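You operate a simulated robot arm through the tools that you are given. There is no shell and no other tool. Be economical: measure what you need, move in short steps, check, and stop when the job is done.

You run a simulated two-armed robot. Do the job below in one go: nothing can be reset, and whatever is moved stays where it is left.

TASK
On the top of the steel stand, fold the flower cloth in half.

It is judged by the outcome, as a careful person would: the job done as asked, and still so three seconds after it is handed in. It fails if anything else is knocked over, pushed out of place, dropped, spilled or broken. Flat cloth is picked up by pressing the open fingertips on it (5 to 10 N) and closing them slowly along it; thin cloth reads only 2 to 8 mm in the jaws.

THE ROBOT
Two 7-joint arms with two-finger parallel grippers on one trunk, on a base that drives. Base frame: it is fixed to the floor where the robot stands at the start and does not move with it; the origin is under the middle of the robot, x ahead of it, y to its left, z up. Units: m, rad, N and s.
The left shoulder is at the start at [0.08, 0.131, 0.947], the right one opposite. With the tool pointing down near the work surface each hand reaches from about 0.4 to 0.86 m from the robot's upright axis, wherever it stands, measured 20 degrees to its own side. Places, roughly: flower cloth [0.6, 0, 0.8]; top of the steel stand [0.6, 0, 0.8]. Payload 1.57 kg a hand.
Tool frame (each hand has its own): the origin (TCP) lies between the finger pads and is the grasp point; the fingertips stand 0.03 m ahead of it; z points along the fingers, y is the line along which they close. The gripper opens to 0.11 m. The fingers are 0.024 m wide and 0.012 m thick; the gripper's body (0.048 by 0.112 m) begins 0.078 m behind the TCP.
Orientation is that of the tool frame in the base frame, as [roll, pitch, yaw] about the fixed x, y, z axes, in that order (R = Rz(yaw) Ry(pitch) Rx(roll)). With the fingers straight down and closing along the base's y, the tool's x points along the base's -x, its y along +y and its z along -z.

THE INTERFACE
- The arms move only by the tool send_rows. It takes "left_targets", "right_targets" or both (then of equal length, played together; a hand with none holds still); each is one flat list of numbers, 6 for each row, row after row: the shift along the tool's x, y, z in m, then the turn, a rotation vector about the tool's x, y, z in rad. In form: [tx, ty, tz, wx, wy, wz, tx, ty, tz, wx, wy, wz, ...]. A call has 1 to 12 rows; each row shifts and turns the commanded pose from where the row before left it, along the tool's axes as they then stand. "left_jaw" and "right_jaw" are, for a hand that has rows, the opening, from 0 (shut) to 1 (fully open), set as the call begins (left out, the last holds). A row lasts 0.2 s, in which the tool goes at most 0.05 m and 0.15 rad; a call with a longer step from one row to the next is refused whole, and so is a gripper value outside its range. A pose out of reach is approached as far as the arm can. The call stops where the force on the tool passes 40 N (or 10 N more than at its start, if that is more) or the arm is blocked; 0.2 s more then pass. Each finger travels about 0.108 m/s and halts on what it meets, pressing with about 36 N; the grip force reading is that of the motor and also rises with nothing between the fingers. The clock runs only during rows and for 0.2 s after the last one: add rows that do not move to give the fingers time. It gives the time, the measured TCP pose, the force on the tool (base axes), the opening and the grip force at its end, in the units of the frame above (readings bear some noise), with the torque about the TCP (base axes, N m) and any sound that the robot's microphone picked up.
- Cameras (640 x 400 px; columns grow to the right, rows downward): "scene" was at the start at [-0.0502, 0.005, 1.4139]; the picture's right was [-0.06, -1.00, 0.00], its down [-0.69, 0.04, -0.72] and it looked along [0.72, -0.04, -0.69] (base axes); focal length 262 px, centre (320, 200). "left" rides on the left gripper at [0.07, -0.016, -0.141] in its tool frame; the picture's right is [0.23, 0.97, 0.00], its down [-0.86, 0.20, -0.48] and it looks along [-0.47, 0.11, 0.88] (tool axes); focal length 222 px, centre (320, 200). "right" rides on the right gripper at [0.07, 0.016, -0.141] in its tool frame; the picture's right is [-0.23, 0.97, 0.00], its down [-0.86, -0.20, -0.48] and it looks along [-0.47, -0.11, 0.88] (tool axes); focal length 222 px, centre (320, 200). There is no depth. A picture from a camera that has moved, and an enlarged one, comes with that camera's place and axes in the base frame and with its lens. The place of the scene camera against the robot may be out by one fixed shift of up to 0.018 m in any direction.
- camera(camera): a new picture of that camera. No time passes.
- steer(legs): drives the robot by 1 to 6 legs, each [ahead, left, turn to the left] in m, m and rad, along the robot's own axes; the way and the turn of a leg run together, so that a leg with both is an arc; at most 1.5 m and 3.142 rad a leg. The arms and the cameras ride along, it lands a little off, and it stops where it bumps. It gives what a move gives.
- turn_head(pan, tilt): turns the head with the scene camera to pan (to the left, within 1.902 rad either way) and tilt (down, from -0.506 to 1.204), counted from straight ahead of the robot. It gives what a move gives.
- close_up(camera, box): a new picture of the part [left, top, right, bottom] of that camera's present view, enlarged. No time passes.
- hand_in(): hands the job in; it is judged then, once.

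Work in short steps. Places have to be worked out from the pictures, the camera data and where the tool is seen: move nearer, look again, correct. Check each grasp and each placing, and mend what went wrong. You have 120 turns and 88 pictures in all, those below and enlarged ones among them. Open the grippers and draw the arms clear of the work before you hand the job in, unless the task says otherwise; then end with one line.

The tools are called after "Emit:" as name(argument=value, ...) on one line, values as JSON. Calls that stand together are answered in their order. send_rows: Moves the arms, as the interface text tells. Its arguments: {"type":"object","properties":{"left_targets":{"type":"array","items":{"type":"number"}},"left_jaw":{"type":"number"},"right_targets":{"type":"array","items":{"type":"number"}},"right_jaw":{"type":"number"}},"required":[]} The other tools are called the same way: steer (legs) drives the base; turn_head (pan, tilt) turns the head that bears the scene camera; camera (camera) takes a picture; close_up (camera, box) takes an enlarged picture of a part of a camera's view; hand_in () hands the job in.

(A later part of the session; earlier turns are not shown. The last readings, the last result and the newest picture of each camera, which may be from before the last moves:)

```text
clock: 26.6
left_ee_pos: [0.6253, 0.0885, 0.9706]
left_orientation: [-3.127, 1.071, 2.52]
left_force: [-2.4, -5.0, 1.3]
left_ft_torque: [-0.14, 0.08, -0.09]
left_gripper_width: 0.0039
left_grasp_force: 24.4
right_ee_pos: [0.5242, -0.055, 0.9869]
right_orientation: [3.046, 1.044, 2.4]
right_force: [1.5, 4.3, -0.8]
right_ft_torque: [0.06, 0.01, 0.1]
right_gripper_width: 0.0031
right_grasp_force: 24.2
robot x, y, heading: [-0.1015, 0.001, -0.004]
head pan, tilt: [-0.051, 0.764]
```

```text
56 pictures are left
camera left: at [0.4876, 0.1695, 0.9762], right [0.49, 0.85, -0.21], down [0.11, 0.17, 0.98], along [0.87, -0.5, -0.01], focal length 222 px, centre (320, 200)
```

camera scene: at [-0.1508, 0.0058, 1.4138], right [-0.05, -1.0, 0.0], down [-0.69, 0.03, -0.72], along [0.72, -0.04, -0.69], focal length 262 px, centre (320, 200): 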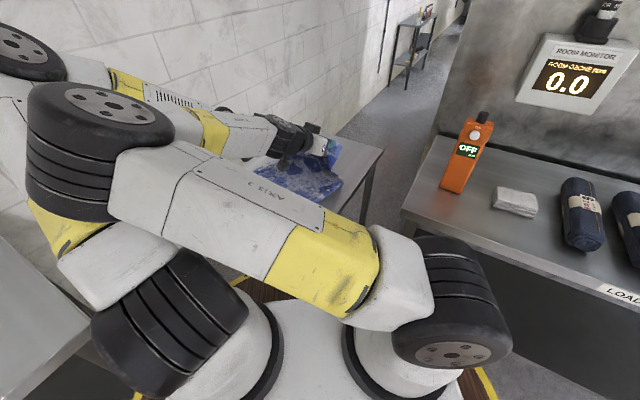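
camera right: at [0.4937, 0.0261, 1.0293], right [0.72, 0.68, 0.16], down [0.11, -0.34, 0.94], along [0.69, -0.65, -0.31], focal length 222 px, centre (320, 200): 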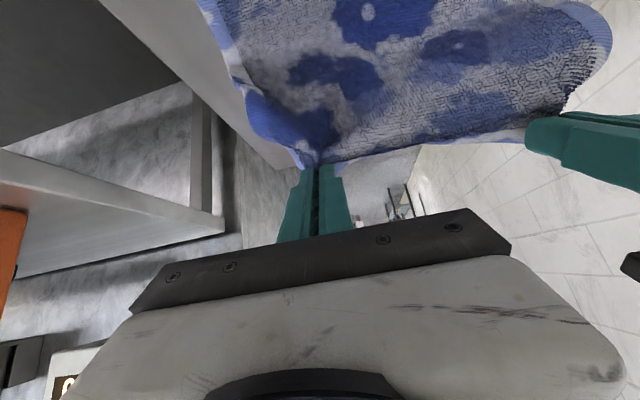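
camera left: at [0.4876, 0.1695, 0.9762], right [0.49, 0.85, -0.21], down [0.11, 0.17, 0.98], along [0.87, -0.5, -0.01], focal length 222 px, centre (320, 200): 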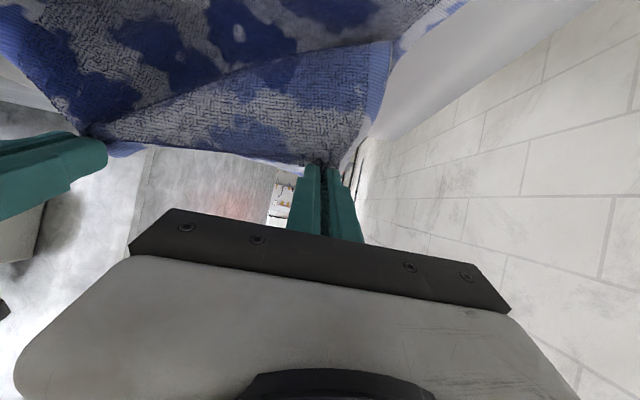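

The right arm is getting contorted and its orientation lags, so I bring the tilt back to about 0.75 on both while shifting +6 cm along the edge direction. Then I check.

Emit:
send_rows(left_targets=[0, 0.015, 0, 0, 0.1, 0, 0, 0.015, 0, 0, 0.1, 0, 0, 0.015, 0, 0, 0.1, 0, 0, 0.015, 0, 0, 0, 0], right_targets=[0, 0.015, 0, 0, 0.1, 0, 0, 0.015, 0, 0, 0.1, 0, 0, 0.015, 0, 0, 0.1, 0, 0, 0.015, 0, 0, 0, 0])

Emit:
camera(camera="left")

Emit:
camera(camera="right")

Emit:
camera(camera="scene")

```text
clock: 27.6
left_ee_pos: [0.662, 0.1366, 0.9698]
left_orientation: [-3.132, 0.772, 2.514]
left_force: [-1.7, -4.6, 1.0]
left_ft_torque: [-0.11, 0.11, -0.02]
left_gripper_width: 0.004
left_grasp_force: 25.0
right_ee_pos: [0.5619, -0.0078, 0.9888]
right_orientation: [3.079, 0.744, 2.438]
right_force: [2.9, 4.0, 0.1]
right_ft_torque: [0.12, -0.07, 0.16]
right_gripper_width: 0.0035
right_grasp_force: 23.7
robot x, y, heading: [-0.0976, -0.0025, -0.0]
head pan, tilt: [-0.051, 0.764]
```

```text
55 pictures are left
camera left: at [0.5315, 0.2132, 1.0218], right [0.45, 0.88, -0.16], down [0.35, 0.0, 0.94], along [0.83, -0.47, -0.3], focal length 222 px, centre (320, 200)
```

left: 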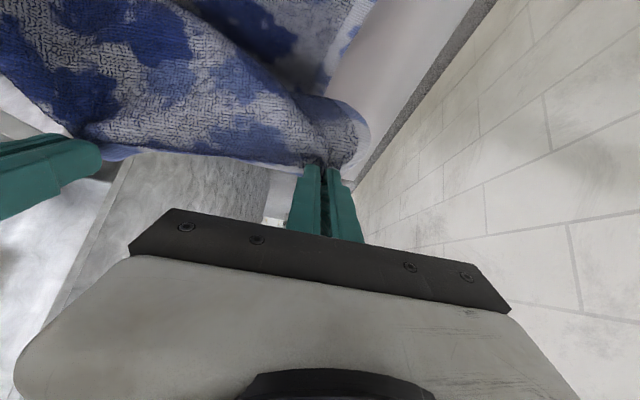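

```text
54 pictures are left
camera right: at [0.4533, 0.0939, 1.0453], right [0.72, 0.66, 0.2], down [0.09, -0.38, 0.92], along [0.68, -0.65, -0.33], focal length 222 px, centre (320, 200)
```

right: 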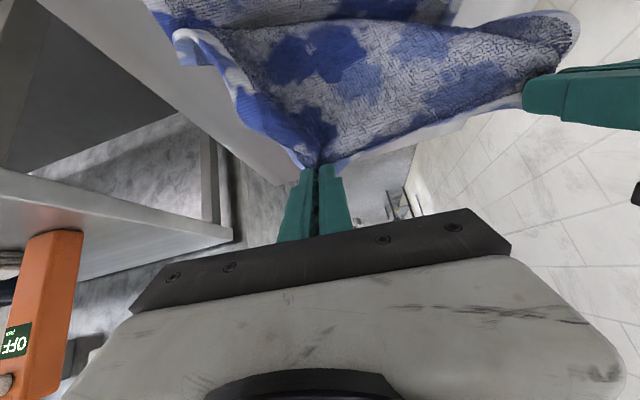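

```text
53 pictures are left
camera scene: at [-0.1509, 0.0056, 1.4138], right [-0.05, -1.0, 0.0], down [-0.69, 0.03, -0.72], along [0.72, -0.04, -0.69], focal length 262 px, centre (320, 200)
```

scene: 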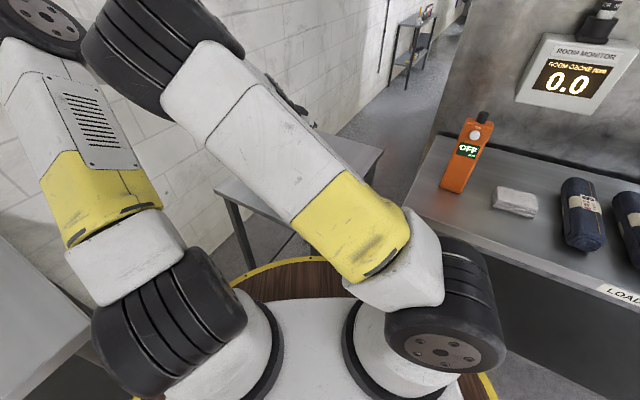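

Grip intact on both hands, and the sheet is folding over. I drive back 5 cm more, which cancels the sideways offset, and look at the lay from the wrist cameras.

Emit:
steer(legs=[[-0.05, 0, 0]])

Emit:
turn_head(pan=-0.35, tilt=0.9)

Emit:
camera(camera="scene")

Emit:
camera(camera="left")

```text
clock: 28.6
left_ee_pos: [0.6123, 0.1392, 0.9693]
left_orientation: [-3.132, 0.774, 2.515]
left_force: [-3.6, -4.9, 0.8]
left_ft_torque: [-0.14, 0.11, -0.07]
left_gripper_width: 0.0039
left_grasp_force: 25.7
right_ee_pos: [0.5113, -0.0069, 0.9889]
right_orientation: [3.078, 0.743, 2.441]
right_force: [2.6, 4.7, -0.4]
right_ft_torque: [0.1, -0.07, 0.09]
right_gripper_width: 0.0031
right_grasp_force: 23.6
robot x, y, heading: [-0.152, 0.0006, 0.001]
head pan, tilt: [-0.051, 0.764]
```

```text
clock: 29.4
left_ee_pos: [0.6122, 0.139, 0.9697]
left_orientation: [-3.134, 0.773, 2.515]
left_force: [-3.3, -4.2, 1.6]
left_ft_torque: [-0.12, 0.03, -0.03]
left_gripper_width: 0.0038
left_grasp_force: 24.6
right_ee_pos: [0.5102, -0.0069, 0.9886]
right_orientation: [3.078, 0.745, 2.439]
right_force: [1.9, 4.5, -0.1]
right_ft_torque: [0.06, -0.04, 0.09]
right_gripper_width: 0.0032
right_grasp_force: 24.1
robot x, y, heading: [-0.1513, -0.0072, 0.005]
head pan, tilt: [-0.351, 0.901]
```

```text
52 pictures are left
camera scene: at [-0.2118, -0.0161, 1.4031], right [-0.34, -0.94, 0.0], down [-0.74, 0.27, -0.62], along [0.58, -0.21, -0.78], focal length 262 px, centre (320, 200)
```

scene: 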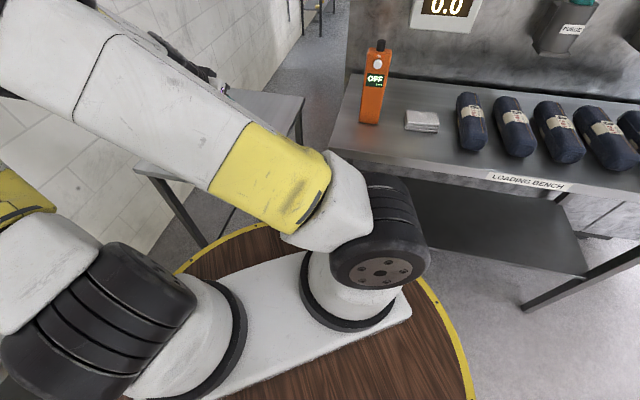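

```text
51 pictures are left
camera left: at [0.4812, 0.2143, 1.0216], right [0.44, 0.88, -0.16], down [0.35, 0.0, 0.94], along [0.83, -0.47, -0.3], focal length 222 px, centre (320, 200)
```

left: 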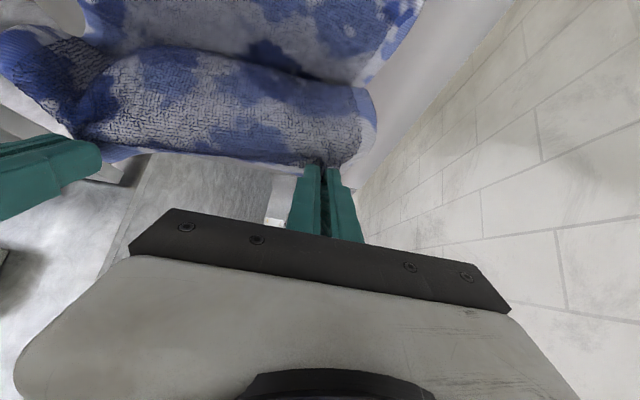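

The fold is forming well. I now bring both hands back about 5 cm and down about 10 cm, to just above the bottom layer.

Emit:
send_rows(left_targets=[0.0238, 0.0018, 0.0083, 0, 0, 0, 0.0238, 0.0018, 0.0083, 0, 0, 0, 0.0238, 0.0018, 0.0083, 0, 0, 0, 0.0238, 0.0018, 0.0083, 0, 0, 0], right_targets=[0.029, 0.0018, 0.0104, 0, 0, 0, 0.029, 0.0018, 0.0104, 0, 0, 0, 0.029, 0.0018, 0.0104, 0, 0, 0, 0.029, 0.0018, 0.0104, 0, 0, 0])

Emit:
turn_head(pan=0.5, tilt=0.8)

Emit:
camera(camera="scene")

Emit:
camera(camera="left")

Emit:
camera(camera="right")

```text
clock: 30.4
left_ee_pos: [0.5785, 0.172, 0.8785]
left_orientation: [-3.134, 0.774, 2.516]
left_force: [-0.5, -0.9, 0.5]
left_ft_torque: [-0.01, 0.02, 0.0]
left_gripper_width: 0.0039
left_grasp_force: 25.0
right_ee_pos: [0.4724, 0.0358, 0.8789]
right_orientation: [3.077, 0.745, 2.437]
right_force: [1.2, 0.5, 0.2]
right_ft_torque: [0.03, 0.02, 0.04]
right_gripper_width: 0.0029
right_grasp_force: 24.5
robot x, y, heading: [-0.1506, 0.0015, 0.001]
head pan, tilt: [-0.351, 0.901]
```

```text
clock: 31.5
left_ee_pos: [0.5791, 0.1716, 0.879]
left_orientation: [-3.131, 0.773, 2.515]
left_force: [-0.7, -1.7, 0.1]
left_ft_torque: [-0.01, 0.03, -0.01]
left_gripper_width: 0.004
left_grasp_force: 23.9
right_ee_pos: [0.4733, 0.0381, 0.8803]
right_orientation: [3.078, 0.745, 2.439]
right_force: [0.2, 0.6, -0.6]
right_ft_torque: [0.01, -0.01, -0.03]
right_gripper_width: 0.0028
right_grasp_force: 23.9
robot x, y, heading: [-0.1467, 0.0016, 0.003]
head pan, tilt: [0.499, 0.799]
```

```text
50 pictures are left
camera scene: at [-0.2121, 0.0484, 1.411], right [0.48, -0.88, 0.0], down [-0.63, -0.34, -0.7], along [0.61, 0.33, -0.72], focal length 262 px, centre (320, 200)
```

scene: 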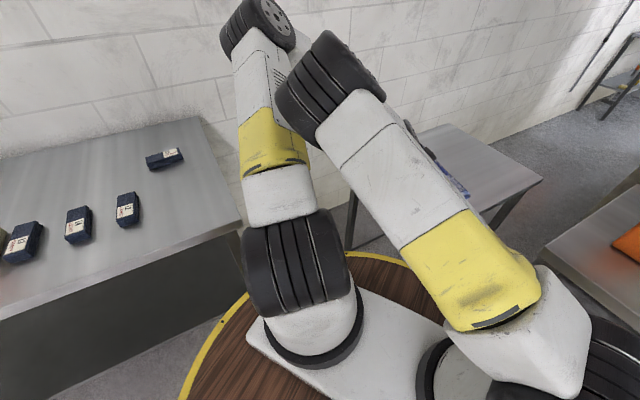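

```text
49 pictures are left
camera left: at [0.4484, 0.2473, 0.9315], right [0.44, 0.88, -0.16], down [0.35, 0.0, 0.94], along [0.83, -0.47, -0.3], focal length 222 px, centre (320, 200)
```

left: 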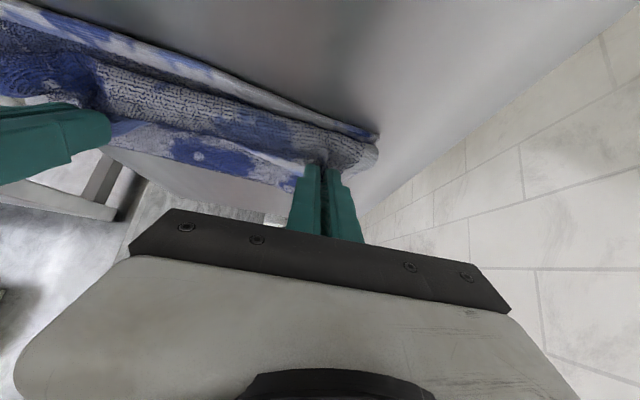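

```text
48 pictures are left
camera right: at [0.3655, 0.1388, 0.9359], right [0.72, 0.66, 0.2], down [0.09, -0.38, 0.92], along [0.68, -0.65, -0.33], focal length 222 px, centre (320, 200)
```

right: 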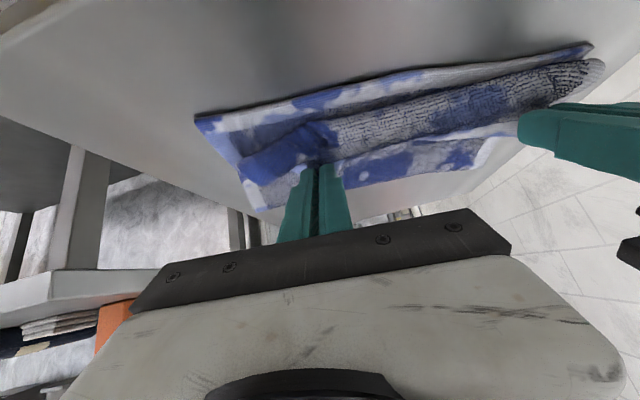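

Wrist views put the near edge of the bottom layer from about (0.596,0.203) to (0.400,0.014). I shift the grips to line up the corners (both 17 mm along the edge, small depth corrections) and lower to contact.

Emit:
send_rows(left_targets=[-0.0043, -0.017, 0.0042, 0, 0, 0, 0.0098, 0, 0.01, 0, 0, 0], right_targets=[0.0088, -0.017, -0.0081, 0, 0, 0, 0.0095, 0, 0.0103, 0, 0, 0])

Emit:
camera(camera="left")

Emit:
camera(camera="right")

```text
clock: 32.1
left_ee_pos: [0.5737, 0.1551, 0.8651]
left_orientation: [-3.129, 0.773, 2.517]
left_force: [-0.6, 0.4, 0.2]
left_ft_torque: [0.01, -0.03, -0.01]
left_gripper_width: 0.004
left_grasp_force: 24.4
right_ee_pos: [0.4552, 0.0318, 0.8678]
right_orientation: [3.072, 0.743, 2.435]
right_force: [0.2, -0.4, -0.5]
right_ft_torque: [0.0, 0.0, 0.0]
right_gripper_width: 0.003
right_grasp_force: 24.4
robot x, y, heading: [-0.1486, -0.0045, 0.004]
head pan, tilt: [0.499, 0.799]
```

```text
47 pictures are left
camera left: at [0.4424, 0.2298, 0.9169], right [0.44, 0.88, -0.17], down [0.35, 0.0, 0.94], along [0.83, -0.47, -0.3], focal length 222 px, centre (320, 200)
```

left: 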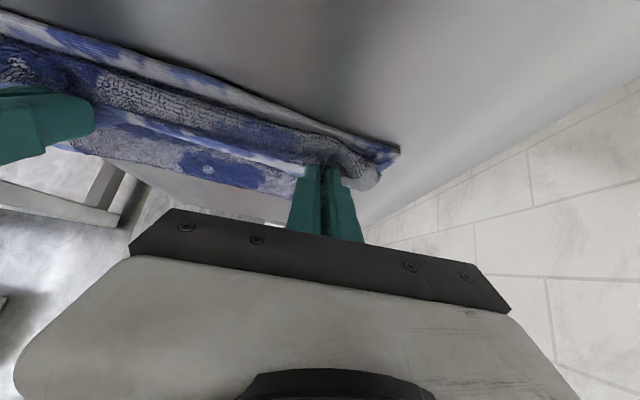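

```text
46 pictures are left
camera right: at [0.3474, 0.1334, 0.924], right [0.72, 0.66, 0.2], down [0.09, -0.38, 0.92], along [0.68, -0.65, -0.34], focal length 222 px, centre (320, 200)
```

right: 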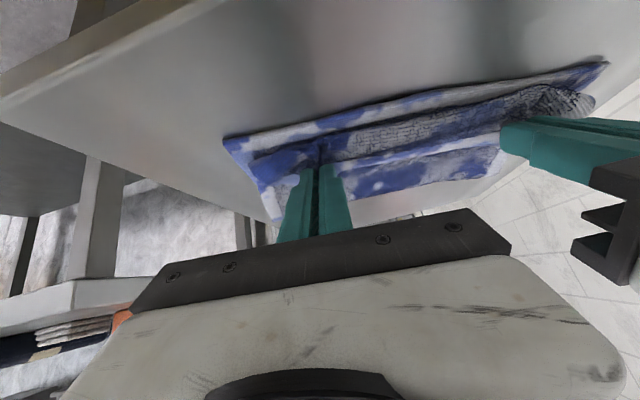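

The gripped edge strip is folded back on top, pointing away from me. I tilt both hands further (to about 1.2 rad) so that strip stands up and can fall toward the near edge on release.

Emit:
send_rows(left_targets=[0, 0, -0.0036, 0, -0.11, 0, 0, 0, -0.0036, 0, -0.11, 0, 0, 0, -0.0036, 0, -0.11, 0, 0, 0, -0.0036, 0, -0.11, 0], right_targets=[0, 0, -0.0036, 0, -0.11, 0, 0, 0, -0.0036, 0, -0.11, 0, 0, 0, -0.0036, 0, -0.11, 0, 0, 0, -0.0036, 0, -0.11, 0])

Emit:
camera(camera="left")

Emit:
camera(camera="right")

```text
clock: 32.9
left_ee_pos: [0.5696, 0.1509, 0.8777]
left_orientation: [3.129, 1.04, 2.483]
left_force: [-0.9, -1.3, 0.8]
left_ft_torque: [0.03, 0.04, 0.01]
left_gripper_width: 0.0038
left_grasp_force: 24.9
right_ee_pos: [0.4721, 0.0143, 0.9098]
right_orientation: [2.827, 0.844, 2.106]
right_force: [0.9, 0.5, -0.4]
right_ft_torque: [0.03, 0.03, 0.08]
right_gripper_width: 0.0031
right_grasp_force: 24.1
robot x, y, heading: [-0.1519, 0.0031, -0.003]
head pan, tilt: [0.499, 0.799]
stopped in row 3 (right hand): the arm was blocked; the commanded pose is now the measured one
```

```text
45 pictures are left
camera left: at [0.4339, 0.2334, 0.8886], right [0.49, 0.85, -0.19], down [0.13, 0.14, 0.98], along [0.86, -0.51, -0.04], focal length 222 px, centre (320, 200)
```

left: 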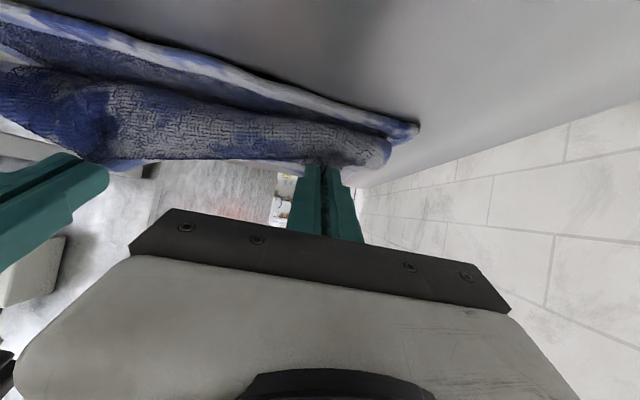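

```text
44 pictures are left
camera right: at [0.3696, 0.1306, 0.9497], right [0.76, 0.54, 0.37], down [-0.15, -0.41, 0.9], along [0.63, -0.74, -0.23], focal length 222 px, centre (320, 200)
```

right: 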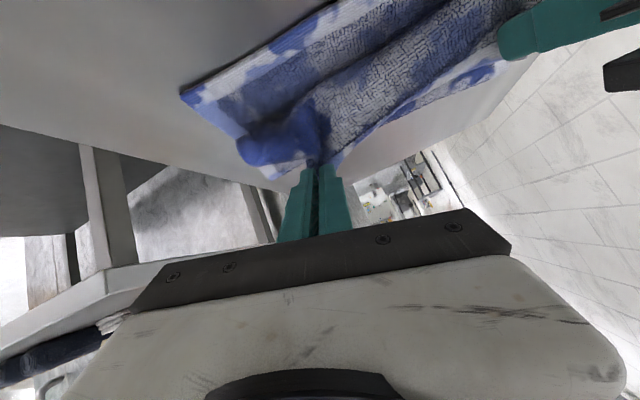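

The right arm got blocked at that tilt and drifted, so I rotate it back to its earlier orientation and return it to its placing position; the left settles lower.

Emit:
send_rows(left_targets=[0, 0, 0, 0, 0, 0, 0, 0, 0, 0, 0, 0, 0, 0, 0, 0, 0, 0, 0.004, 0, 0.0025, 0, 0, 0, 0.004, 0, 0.0025, 0, 0, 0], right_targets=[0, 0, 0, 0.0145, 0.061, -0.083, 0, 0, 0, 0.0145, 0.061, -0.083, 0, 0, 0, 0.0145, 0.061, -0.083, 0.0227, 0.0018, 0.0083, 0, 0, 0, 0.0227, 0.0018, 0.0083, 0, 0, 0])

Emit:
camera(camera="left")

Emit:
camera(camera="right")

```text
clock: 34.0
left_ee_pos: [0.5715, 0.1522, 0.8678]
left_orientation: [3.127, 1.041, 2.487]
left_force: [-0.5, -0.7, -0.1]
left_ft_torque: [0.01, -0.01, 0.03]
left_gripper_width: 0.0036
left_grasp_force: 24.5
right_ee_pos: [0.4548, 0.0327, 0.8684]
right_orientation: [-3.139, 0.702, 2.492]
right_force: [0.5, 0.6, 1.2]
right_ft_torque: [0.04, -0.05, 0.0]
right_gripper_width: 0.0032
right_grasp_force: 23.9
robot x, y, heading: [-0.1512, 0.0027, 0.003]
head pan, tilt: [0.499, 0.799]
```

```text
43 pictures are left
camera left: at [0.4347, 0.2337, 0.8783], right [0.49, 0.85, -0.19], down [0.13, 0.14, 0.98], along [0.86, -0.51, -0.04], focal length 222 px, centre (320, 200)
```

left: 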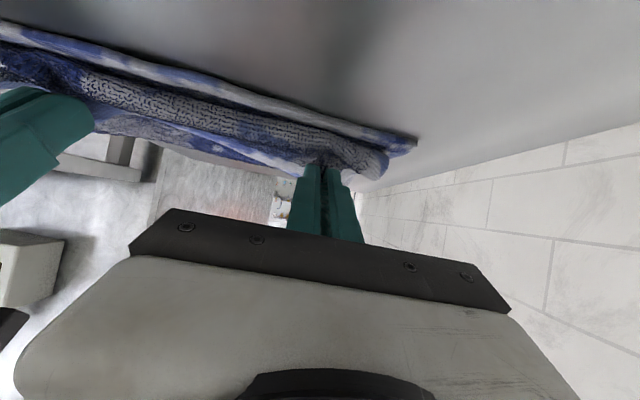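

```text
42 pictures are left
camera right: at [0.3493, 0.1338, 0.93], right [0.73, 0.67, 0.14], down [0.15, -0.37, 0.92], along [0.67, -0.65, -0.37], focal length 222 px, centre (320, 200)
```

right: 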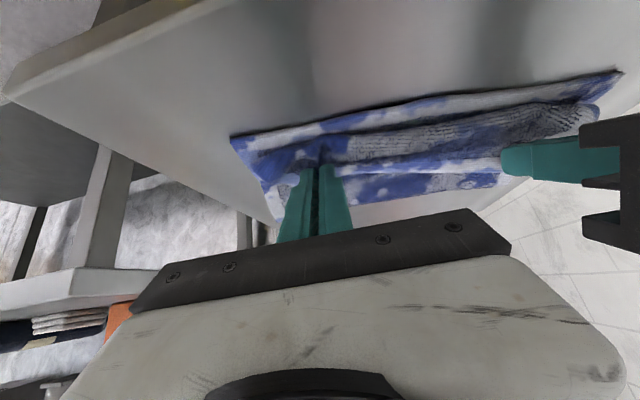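

Positions are close; I move the left 12 mm nearer the edge, then open both jaws gently to release.

Emit:
send_rows(left_targets=[0.0061, 0, -0.0103, 0, 0, 0, 0.0026, 0, 0.0015, 0, 0, 0], right_targets=[0.0019, 0, 0.0023, 0, 0, 0, 0, 0, 0, 0, 0, 0])

Emit:
send_rows(left_targets=[0, 0, 0, 0, 0, 0, 0, 0, 0, 0, 0, 0, 0, 0, 0, 0, 0, 0], right_targets=[0, 0, 0, 0, 0, 0, 0, 0, 0, 0, 0, 0, 0, 0, 0, 0, 0, 0], left_jaw=0.25, right_jaw=0.25)

Emit:
camera(camera="left")

Emit:
camera(camera="right")

```text
clock: 34.6
left_ee_pos: [0.5609, 0.1596, 0.8654]
left_orientation: [3.13, 1.039, 2.485]
left_force: [0.6, -0.4, -0.1]
left_ft_torque: [0.03, -0.01, 0.01]
left_gripper_width: 0.0036
left_grasp_force: 24.6
right_ee_pos: [0.4538, 0.0323, 0.8656]
right_orientation: [-3.137, 0.701, 2.493]
right_force: [0.4, 0.0, 0.1]
right_ft_torque: [0.02, -0.03, -0.01]
right_gripper_width: 0.0028
right_grasp_force: 23.9
robot x, y, heading: [-0.1511, 0.0036, 0.003]
head pan, tilt: [0.499, 0.799]
```

```text
clock: 35.5
left_ee_pos: [0.5616, 0.159, 0.8652]
left_orientation: [3.128, 1.04, 2.486]
left_force: [-0.1, 0.5, -1.4]
left_ft_torque: [0.0, -0.03, 0.01]
left_gripper_width: 0.0275
left_grasp_force: 0.0
right_ee_pos: [0.455, 0.033, 0.8637]
right_orientation: [-3.14, 0.702, 2.493]
right_force: [0.6, -0.5, -0.1]
right_ft_torque: [0.04, 0.04, 0.02]
right_gripper_width: 0.0275
right_grasp_force: 0.1
robot x, y, heading: [-0.1539, 0.0018, 0.002]
head pan, tilt: [0.499, 0.799]
```

```text
41 pictures are left
camera left: at [0.4249, 0.241, 0.8759], right [0.49, 0.85, -0.19], down [0.13, 0.14, 0.98], along [0.86, -0.51, -0.04], focal length 222 px, centre (320, 200)
```

left: 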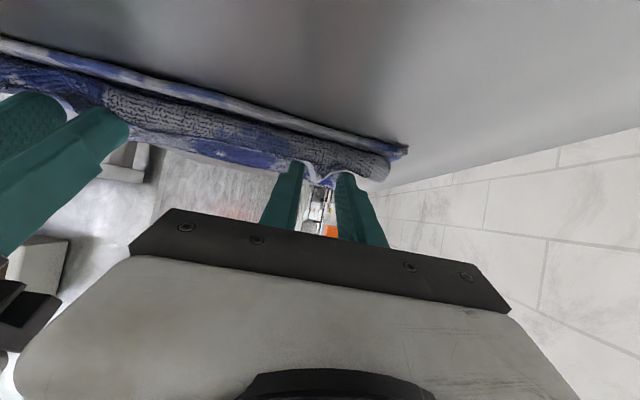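

```text
40 pictures are left
camera right: at [0.3492, 0.1342, 0.927], right [0.73, 0.67, 0.14], down [0.15, -0.37, 0.92], along [0.67, -0.65, -0.37], focal length 222 px, centre (320, 200)
```

right: 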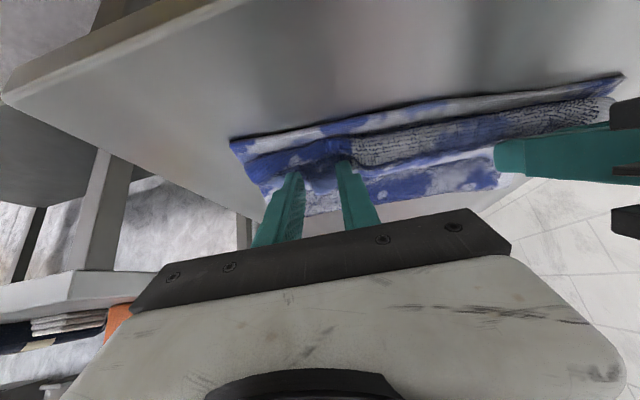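

Released. I raise both hands straight up clear of the cloth, then look from above.

Emit:
send_rows(left_targets=[-0.0172, 0, -0.0101, 0, 0, 0, -0.0388, 0, -0.0228, 0, 0, 0, -0.0388, 0, -0.0228, 0, 0, 0, -0.0388, 0, -0.0228, 0, 0, 0], right_targets=[-0.0129, 0, -0.0153, 0, 0, 0, -0.029, 0, -0.0344, 0, 0, 0, -0.029, 0, -0.0344, 0, 0, 0, -0.029, 0, -0.0344, 0, 0, 0])

Emit:
camera(camera="left")

Emit:
camera(camera="right")

```text
clock: 36.5
left_ee_pos: [0.5597, 0.1573, 1.0201]
left_orientation: [3.129, 1.038, 2.484]
left_force: [0.1, -0.1, 0.1]
left_ft_torque: [0.0, -0.01, 0.03]
left_gripper_width: 0.0277
left_grasp_force: 0.1
right_ee_pos: [0.454, 0.0311, 1.019]
right_orientation: [-3.137, 0.701, 2.495]
right_force: [0.6, 0.6, 0.6]
right_ft_torque: [0.0, 0.02, -0.02]
right_gripper_width: 0.0274
right_grasp_force: 0.2
robot x, y, heading: [-0.1464, -0.0006, 0.004]
head pan, tilt: [0.499, 0.799]
```

```text
39 pictures are left
camera left: at [0.4235, 0.2407, 1.0304], right [0.49, 0.85, -0.19], down [0.13, 0.14, 0.98], along [0.86, -0.51, -0.04], focal length 222 px, centre (320, 200)
```

left: 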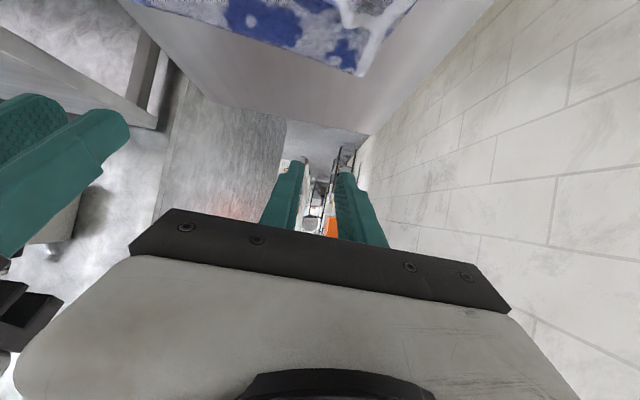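

```text
38 pictures are left
camera right: at [0.3484, 0.1331, 1.0823], right [0.73, 0.67, 0.14], down [0.16, -0.37, 0.92], along [0.67, -0.65, -0.37], focal length 222 px, centre (320, 200)
```

right: 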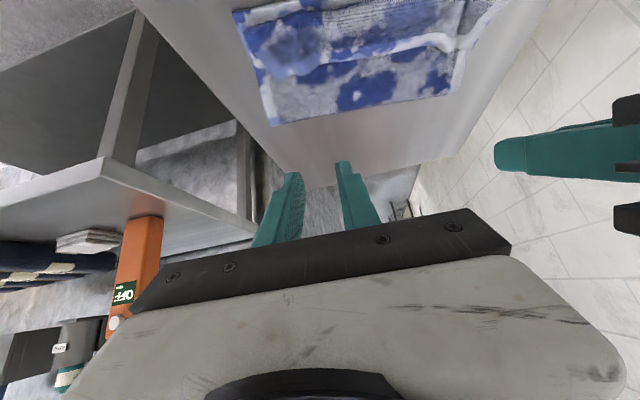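

The cloth is folded, with the former edge lying on top as a strip set back from the near edge. I straighten both tools and move the hands aside for a proper view.

Emit:
send_rows(left_targets=[0, 0, 0, 0, 0.14, 0, 0, 0, 0, 0, 0.14, 0, 0, 0, 0, 0, 0.14, 0, 0, 0, 0, 0, 0.14, 0, 0, 0, 0, 0, 0.14, 0, 0, 0, 0, 0, 0.14, 0, 0.0141, 0.0192, -0.003, 0, 0, 0, 0.0141, 0.0192, -0.003, 0, 0, 0, 0.0141, 0.0192, -0.003, 0, 0, 0, 0.0141, 0.0192, -0.003, 0, 0, 0, 0.0141, 0.0192, -0.003, 0, 0, 0], right_targets=[0, 0, 0, 0, 0.14, 0, 0, 0, 0, 0, 0.14, 0, 0, 0, 0, 0, 0.14, 0, 0, 0, 0, 0, 0.14, 0, 0, 0, 0, 0, 0.14, 0, -0.025, -0.033, 0, 0, 0, 0, -0.025, -0.033, 0, 0, 0, 0, -0.025, -0.033, 0, 0, 0, 0, -0.025, -0.033, 0, 0, 0, 0, -0.025, -0.033, 0, 0, 0, 0, -0.025, -0.033, 0, 0, 0, 0])

Emit:
turn_head(pan=0.0, tilt=0.75)

Emit:
camera(camera="scene")

```text
clock: 38.9
left_ee_pos: [0.5608, 0.2771, 1.0204]
left_orientation: [3.134, 0.201, 2.495]
left_force: [-0.6, 0.5, 0.7]
left_ft_torque: [-0.03, 0.01, 0.0]
left_gripper_width: 0.0274
left_grasp_force: 0.0
right_ee_pos: [0.4538, -0.2145, 1.0198]
right_orientation: [-3.14, 0.001, 2.493]
right_force: [-0.6, 0.5, -0.1]
right_ft_torque: [-0.05, 0.0, 0.02]
right_gripper_width: 0.0272
right_grasp_force: 0.1
robot x, y, heading: [-0.1492, 0.0003, 0.005]
head pan, tilt: [0.499, 0.799]
```

```text
clock: 39.8
left_ee_pos: [0.5602, 0.276, 1.0221]
left_orientation: [3.134, 0.201, 2.495]
left_force: [0.0, 0.2, 0.5]
left_ft_torque: [0.0, -0.02, 0.01]
left_gripper_width: 0.0275
left_grasp_force: 0.1
right_ee_pos: [0.454, -0.2148, 1.0212]
right_orientation: [-3.14, 0.001, 2.491]
right_force: [-0.7, -0.5, -0.4]
right_ft_torque: [-0.02, -0.01, 0.03]
right_gripper_width: 0.0277
right_grasp_force: 0.0
robot x, y, heading: [-0.1454, 0.0036, 0.002]
head pan, tilt: [0.0, 0.75]
```

```text
37 pictures are left
camera scene: at [-0.1999, 0.0098, 1.415], right [0.0, -1.0, 0.0], down [-0.68, 0.0, -0.73], along [0.73, 0.0, -0.68], focal length 262 px, centre (320, 200)
```

scene: 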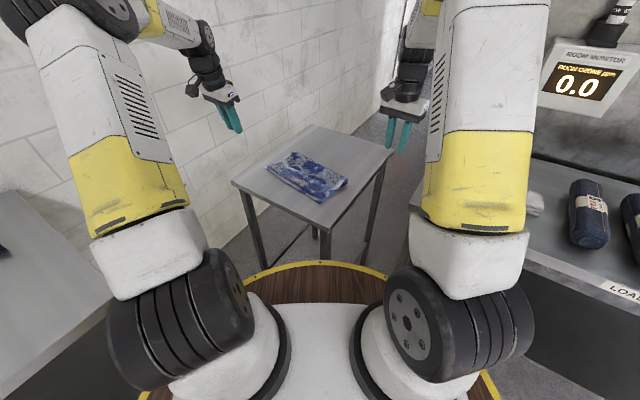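

Emit:
close_up(camera="scene", box=[250, 140, 362, 210])

```text
5.71 times, centred on (306, 175) of scene
camera zoom: at [-0.1999, 0.0098, 1.415], right [0.0, -1.0, 0.0], down [-0.68, 0.0, -0.73], along [0.73, 0.0, -0.68], focal length 1496 px, centre (400, 343)
```

zoom: 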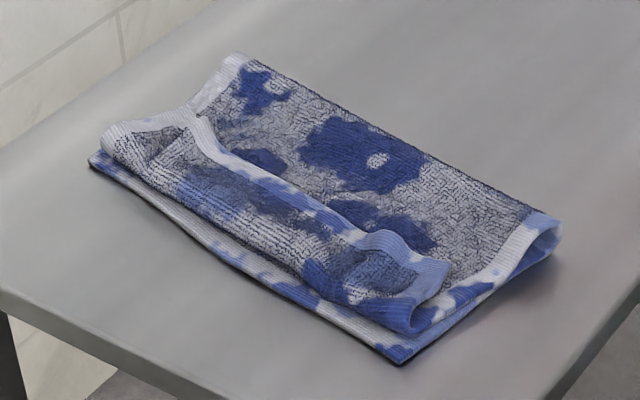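

The fold is good, but about 5 cm of the top edge is turned back on itself. Two raised ridges remain at that edge, near (0.49,0.01) on the right and (0.62,0.14) on the left. I'll re-grip the edge there and lay it out to the near edge; first, hover with vertical tools.

Emit:
send_rows(left_targets=[0, 0, 0, 0, 0.1, 0, 0, 0, 0, 0, 0.1, 0, -0.0293, -0.0178, 0.0305, 0, 0, 0, -0.0293, -0.0178, 0.0305, 0, 0, 0, -0.0293, -0.0178, 0.0305, 0, 0, 0, -0.0293, -0.0178, 0.0305, 0, 0, 0], right_targets=[0.0192, 0.0335, 0.0202, 0, 0, 0, 0.0192, 0.0335, 0.0202, 0, 0, 0, 0.0192, 0.0335, 0.0202, 0, 0, 0, 0.0192, 0.0335, 0.0202, 0, 0, 0, 0.0192, 0.0335, 0.0202, 0, 0, 0, 0.0192, 0.0335, 0.0202, 0, 0, 0])

Emit:
camera(camera="left")

Emit:
camera(camera="right")

Emit:
close_up(camera="scene", box=[242, 130, 370, 210])

```text
clock: 41.2
left_ee_pos: [0.6115, 0.1526, 0.8999]
left_orientation: [3.133, 0.001, 2.497]
left_force: [0.5, -0.4, -0.3]
left_ft_torque: [-0.02, -0.03, -0.02]
left_gripper_width: 0.0276
left_grasp_force: 0.0
right_ee_pos: [0.4827, 0.0139, 0.8982]
right_orientation: [-3.14, 0.001, 2.492]
right_force: [0.3, 0.3, 0.4]
right_ft_torque: [0.04, -0.05, -0.02]
right_gripper_width: 0.0277
right_grasp_force: 0.0
robot x, y, heading: [-0.1494, -0.001, 0.002]
head pan, tilt: [0.0, 0.75]
```

```text
35 pictures are left
camera left: at [0.5443, 0.1808, 1.0399], right [0.4, 0.92, 0.01], down [0.8, -0.36, 0.48], along [0.44, -0.19, -0.88], focal length 222 px, centre (320, 200)
```

left: 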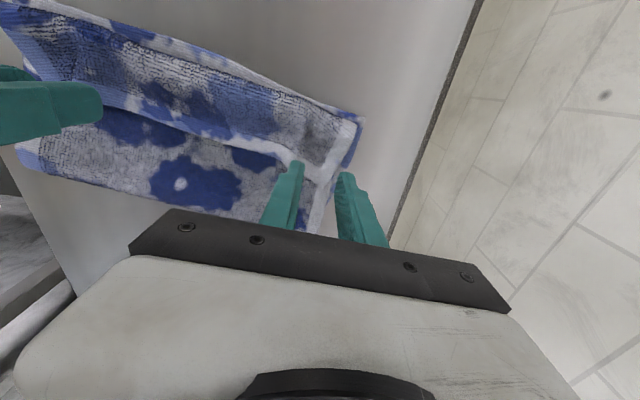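

```text
34 pictures are left
camera right: at [0.4374, 0.0709, 1.0386], right [0.77, 0.64, 0.0], down [0.56, -0.68, 0.48], along [0.31, -0.37, -0.88], focal length 222 px, centre (320, 200)
```

right: 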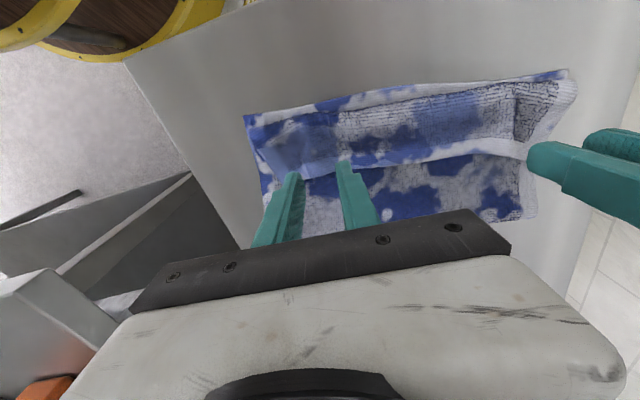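

```text
5.00 times, centred on (306, 170) of scene
camera zoom: at [-0.2004, 0.0097, 1.4149], right [0.0, -1.0, 0.0], down [-0.68, 0.0, -0.73], along [0.73, 0.0, -0.68], focal length 1309 px, centre (390, 350)
```

zoom: 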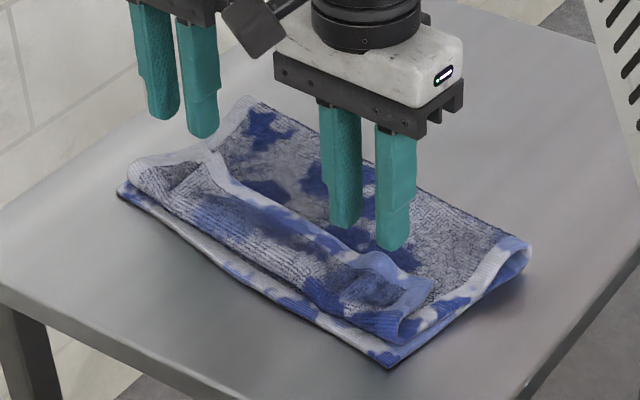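

I need finer detail of where the ridges lie under each hand, so I zoom both wrist views.

Emit:
close_up(camera="right", box=[230, 100, 422, 220])

Emit:
close_up(camera="left", box=[220, 90, 412, 210])

```text
3.33 times, centred on (326, 160) of right
camera zoom: at [0.4374, 0.0709, 1.0386], right [0.77, 0.64, 0.0], down [0.56, -0.68, 0.48], along [0.31, -0.37, -0.88], focal length 740 px, centre (300, 333)
```

zoom: 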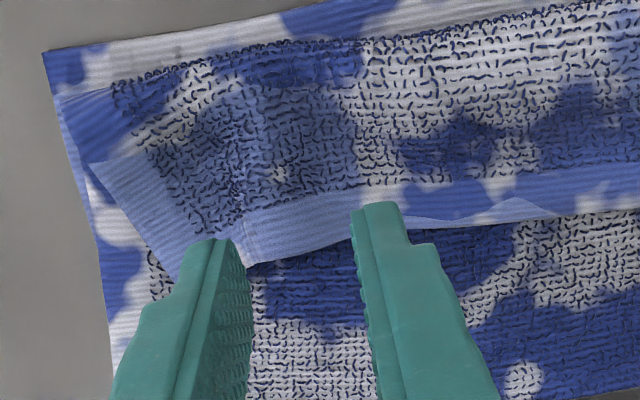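

```text
3.33 times, centred on (316, 150) of left
camera zoom: at [0.5443, 0.1808, 1.0399], right [0.4, 0.92, 0.01], down [0.8, -0.36, 0.48], along [0.44, -0.19, -0.88], focal length 740 px, centre (333, 367)
```

zoom: 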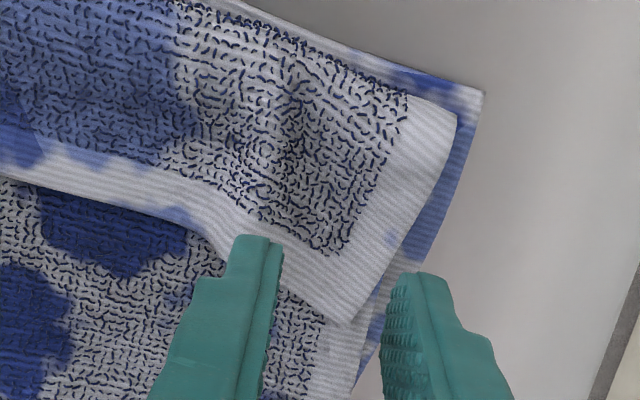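

Now it's clear. The right hand is well placed over its flap corner. The left needs to shift about 19 mm inward and 8 mm back, and yaw 0.38 rad to match the turned-back hem. Then both go down to just above the cloth.

Emit:
send_rows(left_targets=[0.008, -0.019, 0, 0, 0, 0.127, 0, 0, 0, 0, 0, 0.127, 0, 0, 0, 0, 0, 0.127, 0, 0, 0.01, 0, 0, 0, 0, 0, 0.01, 0, 0, 0], right_targets=[0, 0, 0, 0, 0, 0, 0, 0, 0, 0, 0, 0, 0, 0, 0, 0, 0, 0, 0, 0, 0.01, 0, 0, 0, 0, 0, 0.01, 0, 0, 0])

Emit:
close_up(camera="right", box=[230, 100, 422, 220])

Emit:
close_up(camera="left", box=[220, 90, 412, 210])

```text
clock: 42.4
left_ee_pos: [0.5945, 0.1403, 0.8778]
left_orientation: [3.135, -0.005, 2.116]
left_force: [0.0, 0.5, -0.1]
left_ft_torque: [0.02, 0.02, 0.0]
left_gripper_width: 0.0276
left_grasp_force: 0.0
right_ee_pos: [0.4838, 0.0144, 0.8787]
right_orientation: [-3.139, 0.0, 2.491]
right_force: [-0.5, 0.8, 0.0]
right_ft_torque: [0.01, 0.01, 0.01]
right_gripper_width: 0.0277
right_grasp_force: 0.0
robot x, y, heading: [-0.1501, -0.0003, 0.002]
head pan, tilt: [0.0, 0.75]
```

```text
3.33 times, centred on (326, 160) of right
camera zoom: at [0.437, 0.0706, 1.0193], right [0.77, 0.64, 0.0], down [0.56, -0.68, 0.48], along [0.31, -0.37, -0.88], focal length 740 px, centre (300, 333)
```

zoom: 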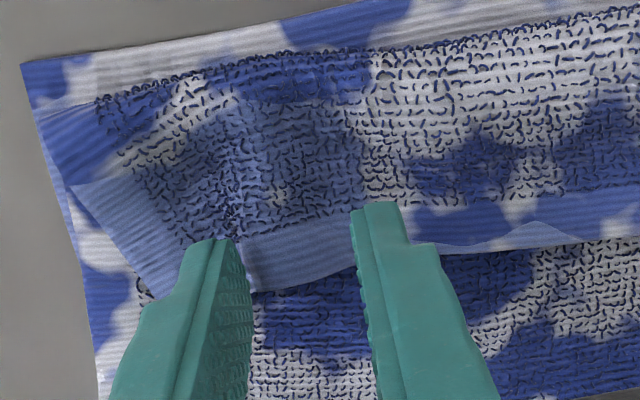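

```text
3.33 times, centred on (316, 150) of left
camera zoom: at [0.542, 0.1919, 1.0194], right [0.72, 0.7, 0.01], down [0.61, -0.63, 0.48], along [0.34, -0.34, -0.88], focal length 740 px, centre (333, 367)
```

zoom: 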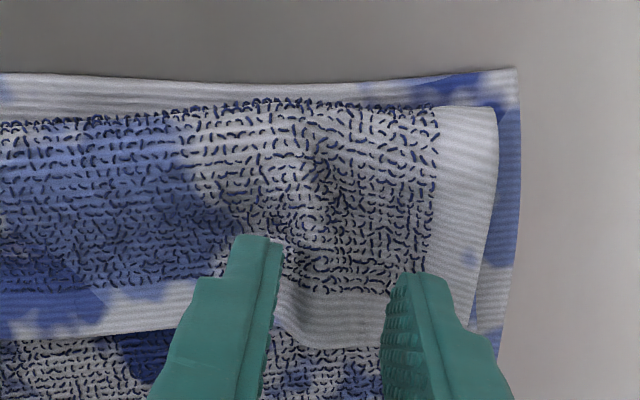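

Both hands straddle hem and terry nicely. I lower in small steps to light contact.

Emit:
send_rows(left_targets=[0, 0, 0.005, 0, 0, 0, 0, 0, 0, 0, 0, 0], right_targets=[0, 0, 0.005, 0, 0, 0, 0, 0, 0, 0, 0, 0])

```text
clock: 43.0
left_ee_pos: [0.5944, 0.1397, 0.8737]
left_orientation: [3.133, -0.003, 2.116]
left_force: [0.3, 0.0, 0.7]
left_ft_torque: [0.03, 0.0, -0.01]
left_gripper_width: 0.0277
left_grasp_force: 0.0
right_ee_pos: [0.4835, 0.0136, 0.8733]
right_orientation: [-3.139, 0.001, 2.491]
right_force: [-0.5, -1.6, 0.4]
right_ft_torque: [0.03, 0.02, -0.02]
right_gripper_width: 0.0276
right_grasp_force: 0.1
robot x, y, heading: [-0.155, -0.0008, 0.003]
head pan, tilt: [0.0, 0.75]
```

No contact yet; 3 mm more, then read again.

Emit:
send_rows(left_targets=[0, 0, 0.003, 0, 0, 0, 0, 0, 0, 0, 0, 0], right_targets=[0, 0, 0.003, 0, 0, 0, 0, 0, 0, 0, 0, 0])

Emit:
send_rows(left_targets=[0, 0, 0.002, 0, 0, 0, 0, 0, 0, 0, 0, 0], right_targets=[0, 0, 0.002, 0, 0, 0, 0, 0, 0, 0, 0, 0])

```text
clock: 43.6
left_ee_pos: [0.5954, 0.1405, 0.8715]
left_orientation: [3.135, -0.002, 2.117]
left_force: [-0.2, -0.3, -0.7]
left_ft_torque: [-0.03, 0.03, -0.01]
left_gripper_width: 0.0275
left_grasp_force: 0.1
right_ee_pos: [0.4827, 0.0147, 0.8697]
right_orientation: [-3.141, 0.002, 2.49]
right_force: [0.1, -0.6, -0.6]
right_ft_torque: [-0.01, 0.0, -0.01]
right_gripper_width: 0.0275
right_grasp_force: 0.1
robot x, y, heading: [-0.1514, 0.0007, 0.002]
head pan, tilt: [0.0, 0.75]
```

```text
clock: 44.2
left_ee_pos: [0.5953, 0.1405, 0.8677]
left_orientation: [3.134, -0.004, 2.114]
left_force: [0.2, -0.3, 0.0]
left_ft_torque: [0.03, -0.01, 0.01]
left_gripper_width: 0.0279
left_grasp_force: 0.0
right_ee_pos: [0.4821, 0.0145, 0.8688]
right_orientation: [-3.141, 0.003, 2.488]
right_force: [-0.1, 0.3, -0.6]
right_ft_torque: [-0.03, 0.0, 0.01]
right_gripper_width: 0.0278
right_grasp_force: 0.0
robot x, y, heading: [-0.1512, 0.0018, 0.0]
head pan, tilt: [0.0, 0.75]
```

Still free at tip height 0.838. Continuing down.

Emit:
send_rows(left_targets=[0, 0, 0.003, 0, 0, 0, 0, 0, 0, 0, 0, 0], right_targets=[0, 0, 0.003, 0, 0, 0, 0, 0, 0, 0, 0, 0])

Emit:
send_rows(left_targets=[0, 0, 0.002, 0, 0, 0, 0, 0, 0, 0, 0, 0], right_targets=[0, 0, 0.002, 0, 0, 0, 0, 0, 0, 0, 0, 0])

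```text
clock: 44.8
left_ee_pos: [0.5951, 0.1391, 0.8652]
left_orientation: [3.134, -0.003, 2.116]
left_force: [-0.5, 0.7, 0.1]
left_ft_torque: [-0.01, -0.02, 0.0]
left_gripper_width: 0.0276
left_grasp_force: 0.0
right_ee_pos: [0.4823, 0.0141, 0.864]
right_orientation: [-3.141, 0.001, 2.489]
right_force: [0.3, -0.7, -0.1]
right_ft_torque: [-0.03, 0.01, 0.01]
right_gripper_width: 0.0273
right_grasp_force: 0.0
robot x, y, heading: [-0.1524, -0.0018, 0.004]
head pan, tilt: [0.0, 0.75]
```

```text
clock: 45.4
left_ee_pos: [0.5946, 0.1408, 0.8644]
left_orientation: [3.133, -0.003, 2.116]
left_force: [0.5, 0.3, 0.3]
left_ft_torque: [-0.02, -0.02, 0.03]
left_gripper_width: 0.0274
left_grasp_force: 0.0
right_ee_pos: [0.4838, 0.0145, 0.8624]
right_orientation: [-3.141, 0.002, 2.491]
right_force: [-0.3, 0.2, 0.9]
right_ft_torque: [0.02, -0.02, 0.01]
right_gripper_width: 0.0274
right_grasp_force: 0.0
robot x, y, heading: [-0.1502, 0.0024, -0.003]
head pan, tilt: [0.0, 0.75]
```

Emit:
close_up(camera="left", box=[220, 90, 412, 210])

Emit:
send_rows(left_targets=[0, 0, 0.002, 0, 0, 0, 0, 0, 0, 0, 0, 0], right_targets=[0, 0, 0.002, 0, 0, 0, 0, 0, 0, 0, 0, 0])

```text
3.33 times, centred on (316, 150) of left
camera zoom: at [0.5423, 0.1921, 1.0049], right [0.72, 0.7, 0.01], down [0.61, -0.63, 0.48], along [0.34, -0.34, -0.88], focal length 740 px, centre (333, 367)
```

zoom: 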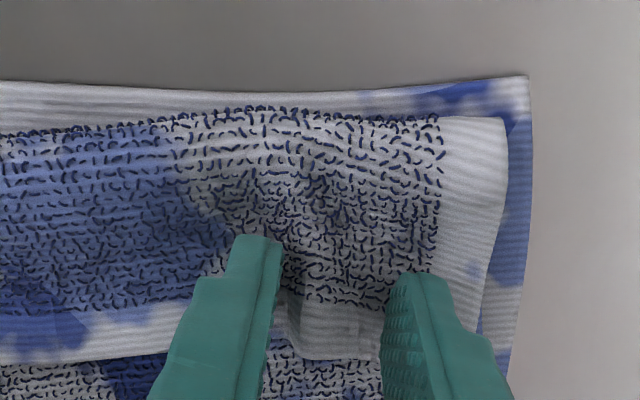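

```text
clock: 46.0
left_ee_pos: [0.5942, 0.1418, 0.8621]
left_orientation: [3.135, -0.002, 2.115]
left_force: [-0.7, -0.5, 2.7]
left_ft_torque: [0.0, -0.06, 0.01]
left_gripper_width: 0.0274
left_grasp_force: 0.1
right_ee_pos: [0.4834, 0.0145, 0.8613]
right_orientation: [-3.139, 0.002, 2.491]
right_force: [-0.8, -1.1, 3.4]
right_ft_torque: [0.04, 0.0, -0.04]
right_gripper_width: 0.0273
right_grasp_force: 0.0
robot x, y, heading: [-0.1541, 0.0008, 0.004]
head pan, tilt: [0.0, 0.75]
```

Light contact on both, about 3 N. I add a touch more pressure and close slowly.

Emit:
send_rows(left_targets=[0, 0, 0.0008, 0, 0, 0, 0, 0, 0, 0, 0, 0], right_targets=[0, 0, 0.0006, 0, 0, 0, 0, 0, 0, 0, 0, 0], left_jaw=0.18, right_jaw=0.18)

Emit:
send_rows(left_targets=[0, 0, 0, 0, 0, 0, 0, 0, 0, 0, 0, 0], right_targets=[0, 0, 0, 0, 0, 0, 0, 0, 0, 0, 0, 0], left_jaw=0.11, right_jaw=0.11)

Emit:
send_rows(left_targets=[0, 0, 0, 0, 0, 0, 0, 0, 0, 0, 0, 0, 0, 0, 0, 0, 0, 0], right_targets=[0, 0, 0, 0, 0, 0, 0, 0, 0, 0, 0, 0, 0, 0, 0, 0, 0, 0], left_jaw=0, right_jaw=0)

Emit:
close_up(camera="scene", box=[242, 130, 370, 210])

```text
clock: 46.6
left_ee_pos: [0.5939, 0.1417, 0.8612]
left_orientation: [3.135, -0.003, 2.114]
left_force: [-0.5, 0.0, 4.3]
left_ft_torque: [0.04, -0.01, 0.03]
left_gripper_width: 0.0186
left_grasp_force: 0.0
right_ee_pos: [0.4823, 0.014, 0.8617]
right_orientation: [-3.14, 0.003, 2.49]
right_force: [-1.1, 0.1, 2.9]
right_ft_torque: [0.0, 0.04, -0.02]
right_gripper_width: 0.018
right_grasp_force: 0.1
robot x, y, heading: [-0.1499, 0.0018, -0.002]
head pan, tilt: [0.0, 0.75]
```

```text
clock: 47.2
left_ee_pos: [0.5947, 0.1411, 0.8604]
left_orientation: [3.135, -0.004, 2.116]
left_force: [0.5, -0.2, 4.1]
left_ft_torque: [0.0, -0.01, -0.02]
left_gripper_width: 0.0129
left_grasp_force: 0.3
right_ee_pos: [0.4822, 0.0144, 0.8615]
right_orientation: [-3.141, 0.0, 2.491]
right_force: [0.7, -0.3, 3.2]
right_ft_torque: [0.0, -0.04, -0.02]
right_gripper_width: 0.012
right_grasp_force: 0.1
robot x, y, heading: [-0.1484, -0.0035, 0.001]
head pan, tilt: [0.0, 0.75]
```

```text
clock: 48.0
left_ee_pos: [0.5943, 0.1409, 0.8607]
left_orientation: [3.133, 0.0, 2.115]
left_force: [-2.1, -3.0, 4.7]
left_ft_torque: [-0.1, 0.09, -0.04]
left_gripper_width: 0.0048
left_grasp_force: 25.5
right_ee_pos: [0.4837, 0.0147, 0.8611]
right_orientation: [-3.141, 0.001, 2.491]
right_force: [1.5, 1.4, 4.0]
right_ft_torque: [0.07, -0.06, 0.04]
right_gripper_width: 0.0044
right_grasp_force: 24.7
robot x, y, heading: [-0.1512, -0.0008, 0.002]
head pan, tilt: [0.0, 0.75]
```

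```text
5.00 times, centred on (306, 170) of scene
camera zoom: at [-0.2002, 0.0097, 1.415], right [0.0, -1.0, 0.0], down [-0.68, 0.0, -0.73], along [0.73, 0.0, -0.68], focal length 1309 px, centre (390, 350)
```

zoom: 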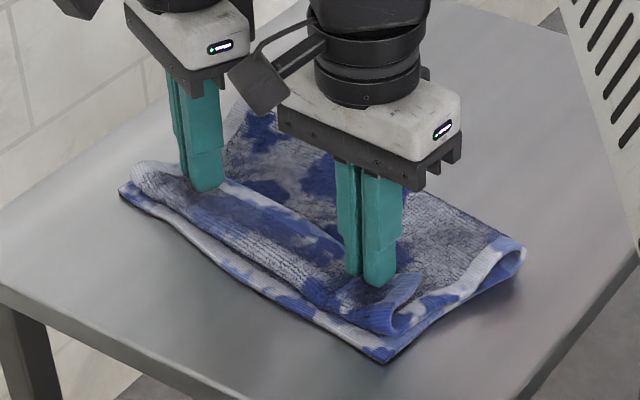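

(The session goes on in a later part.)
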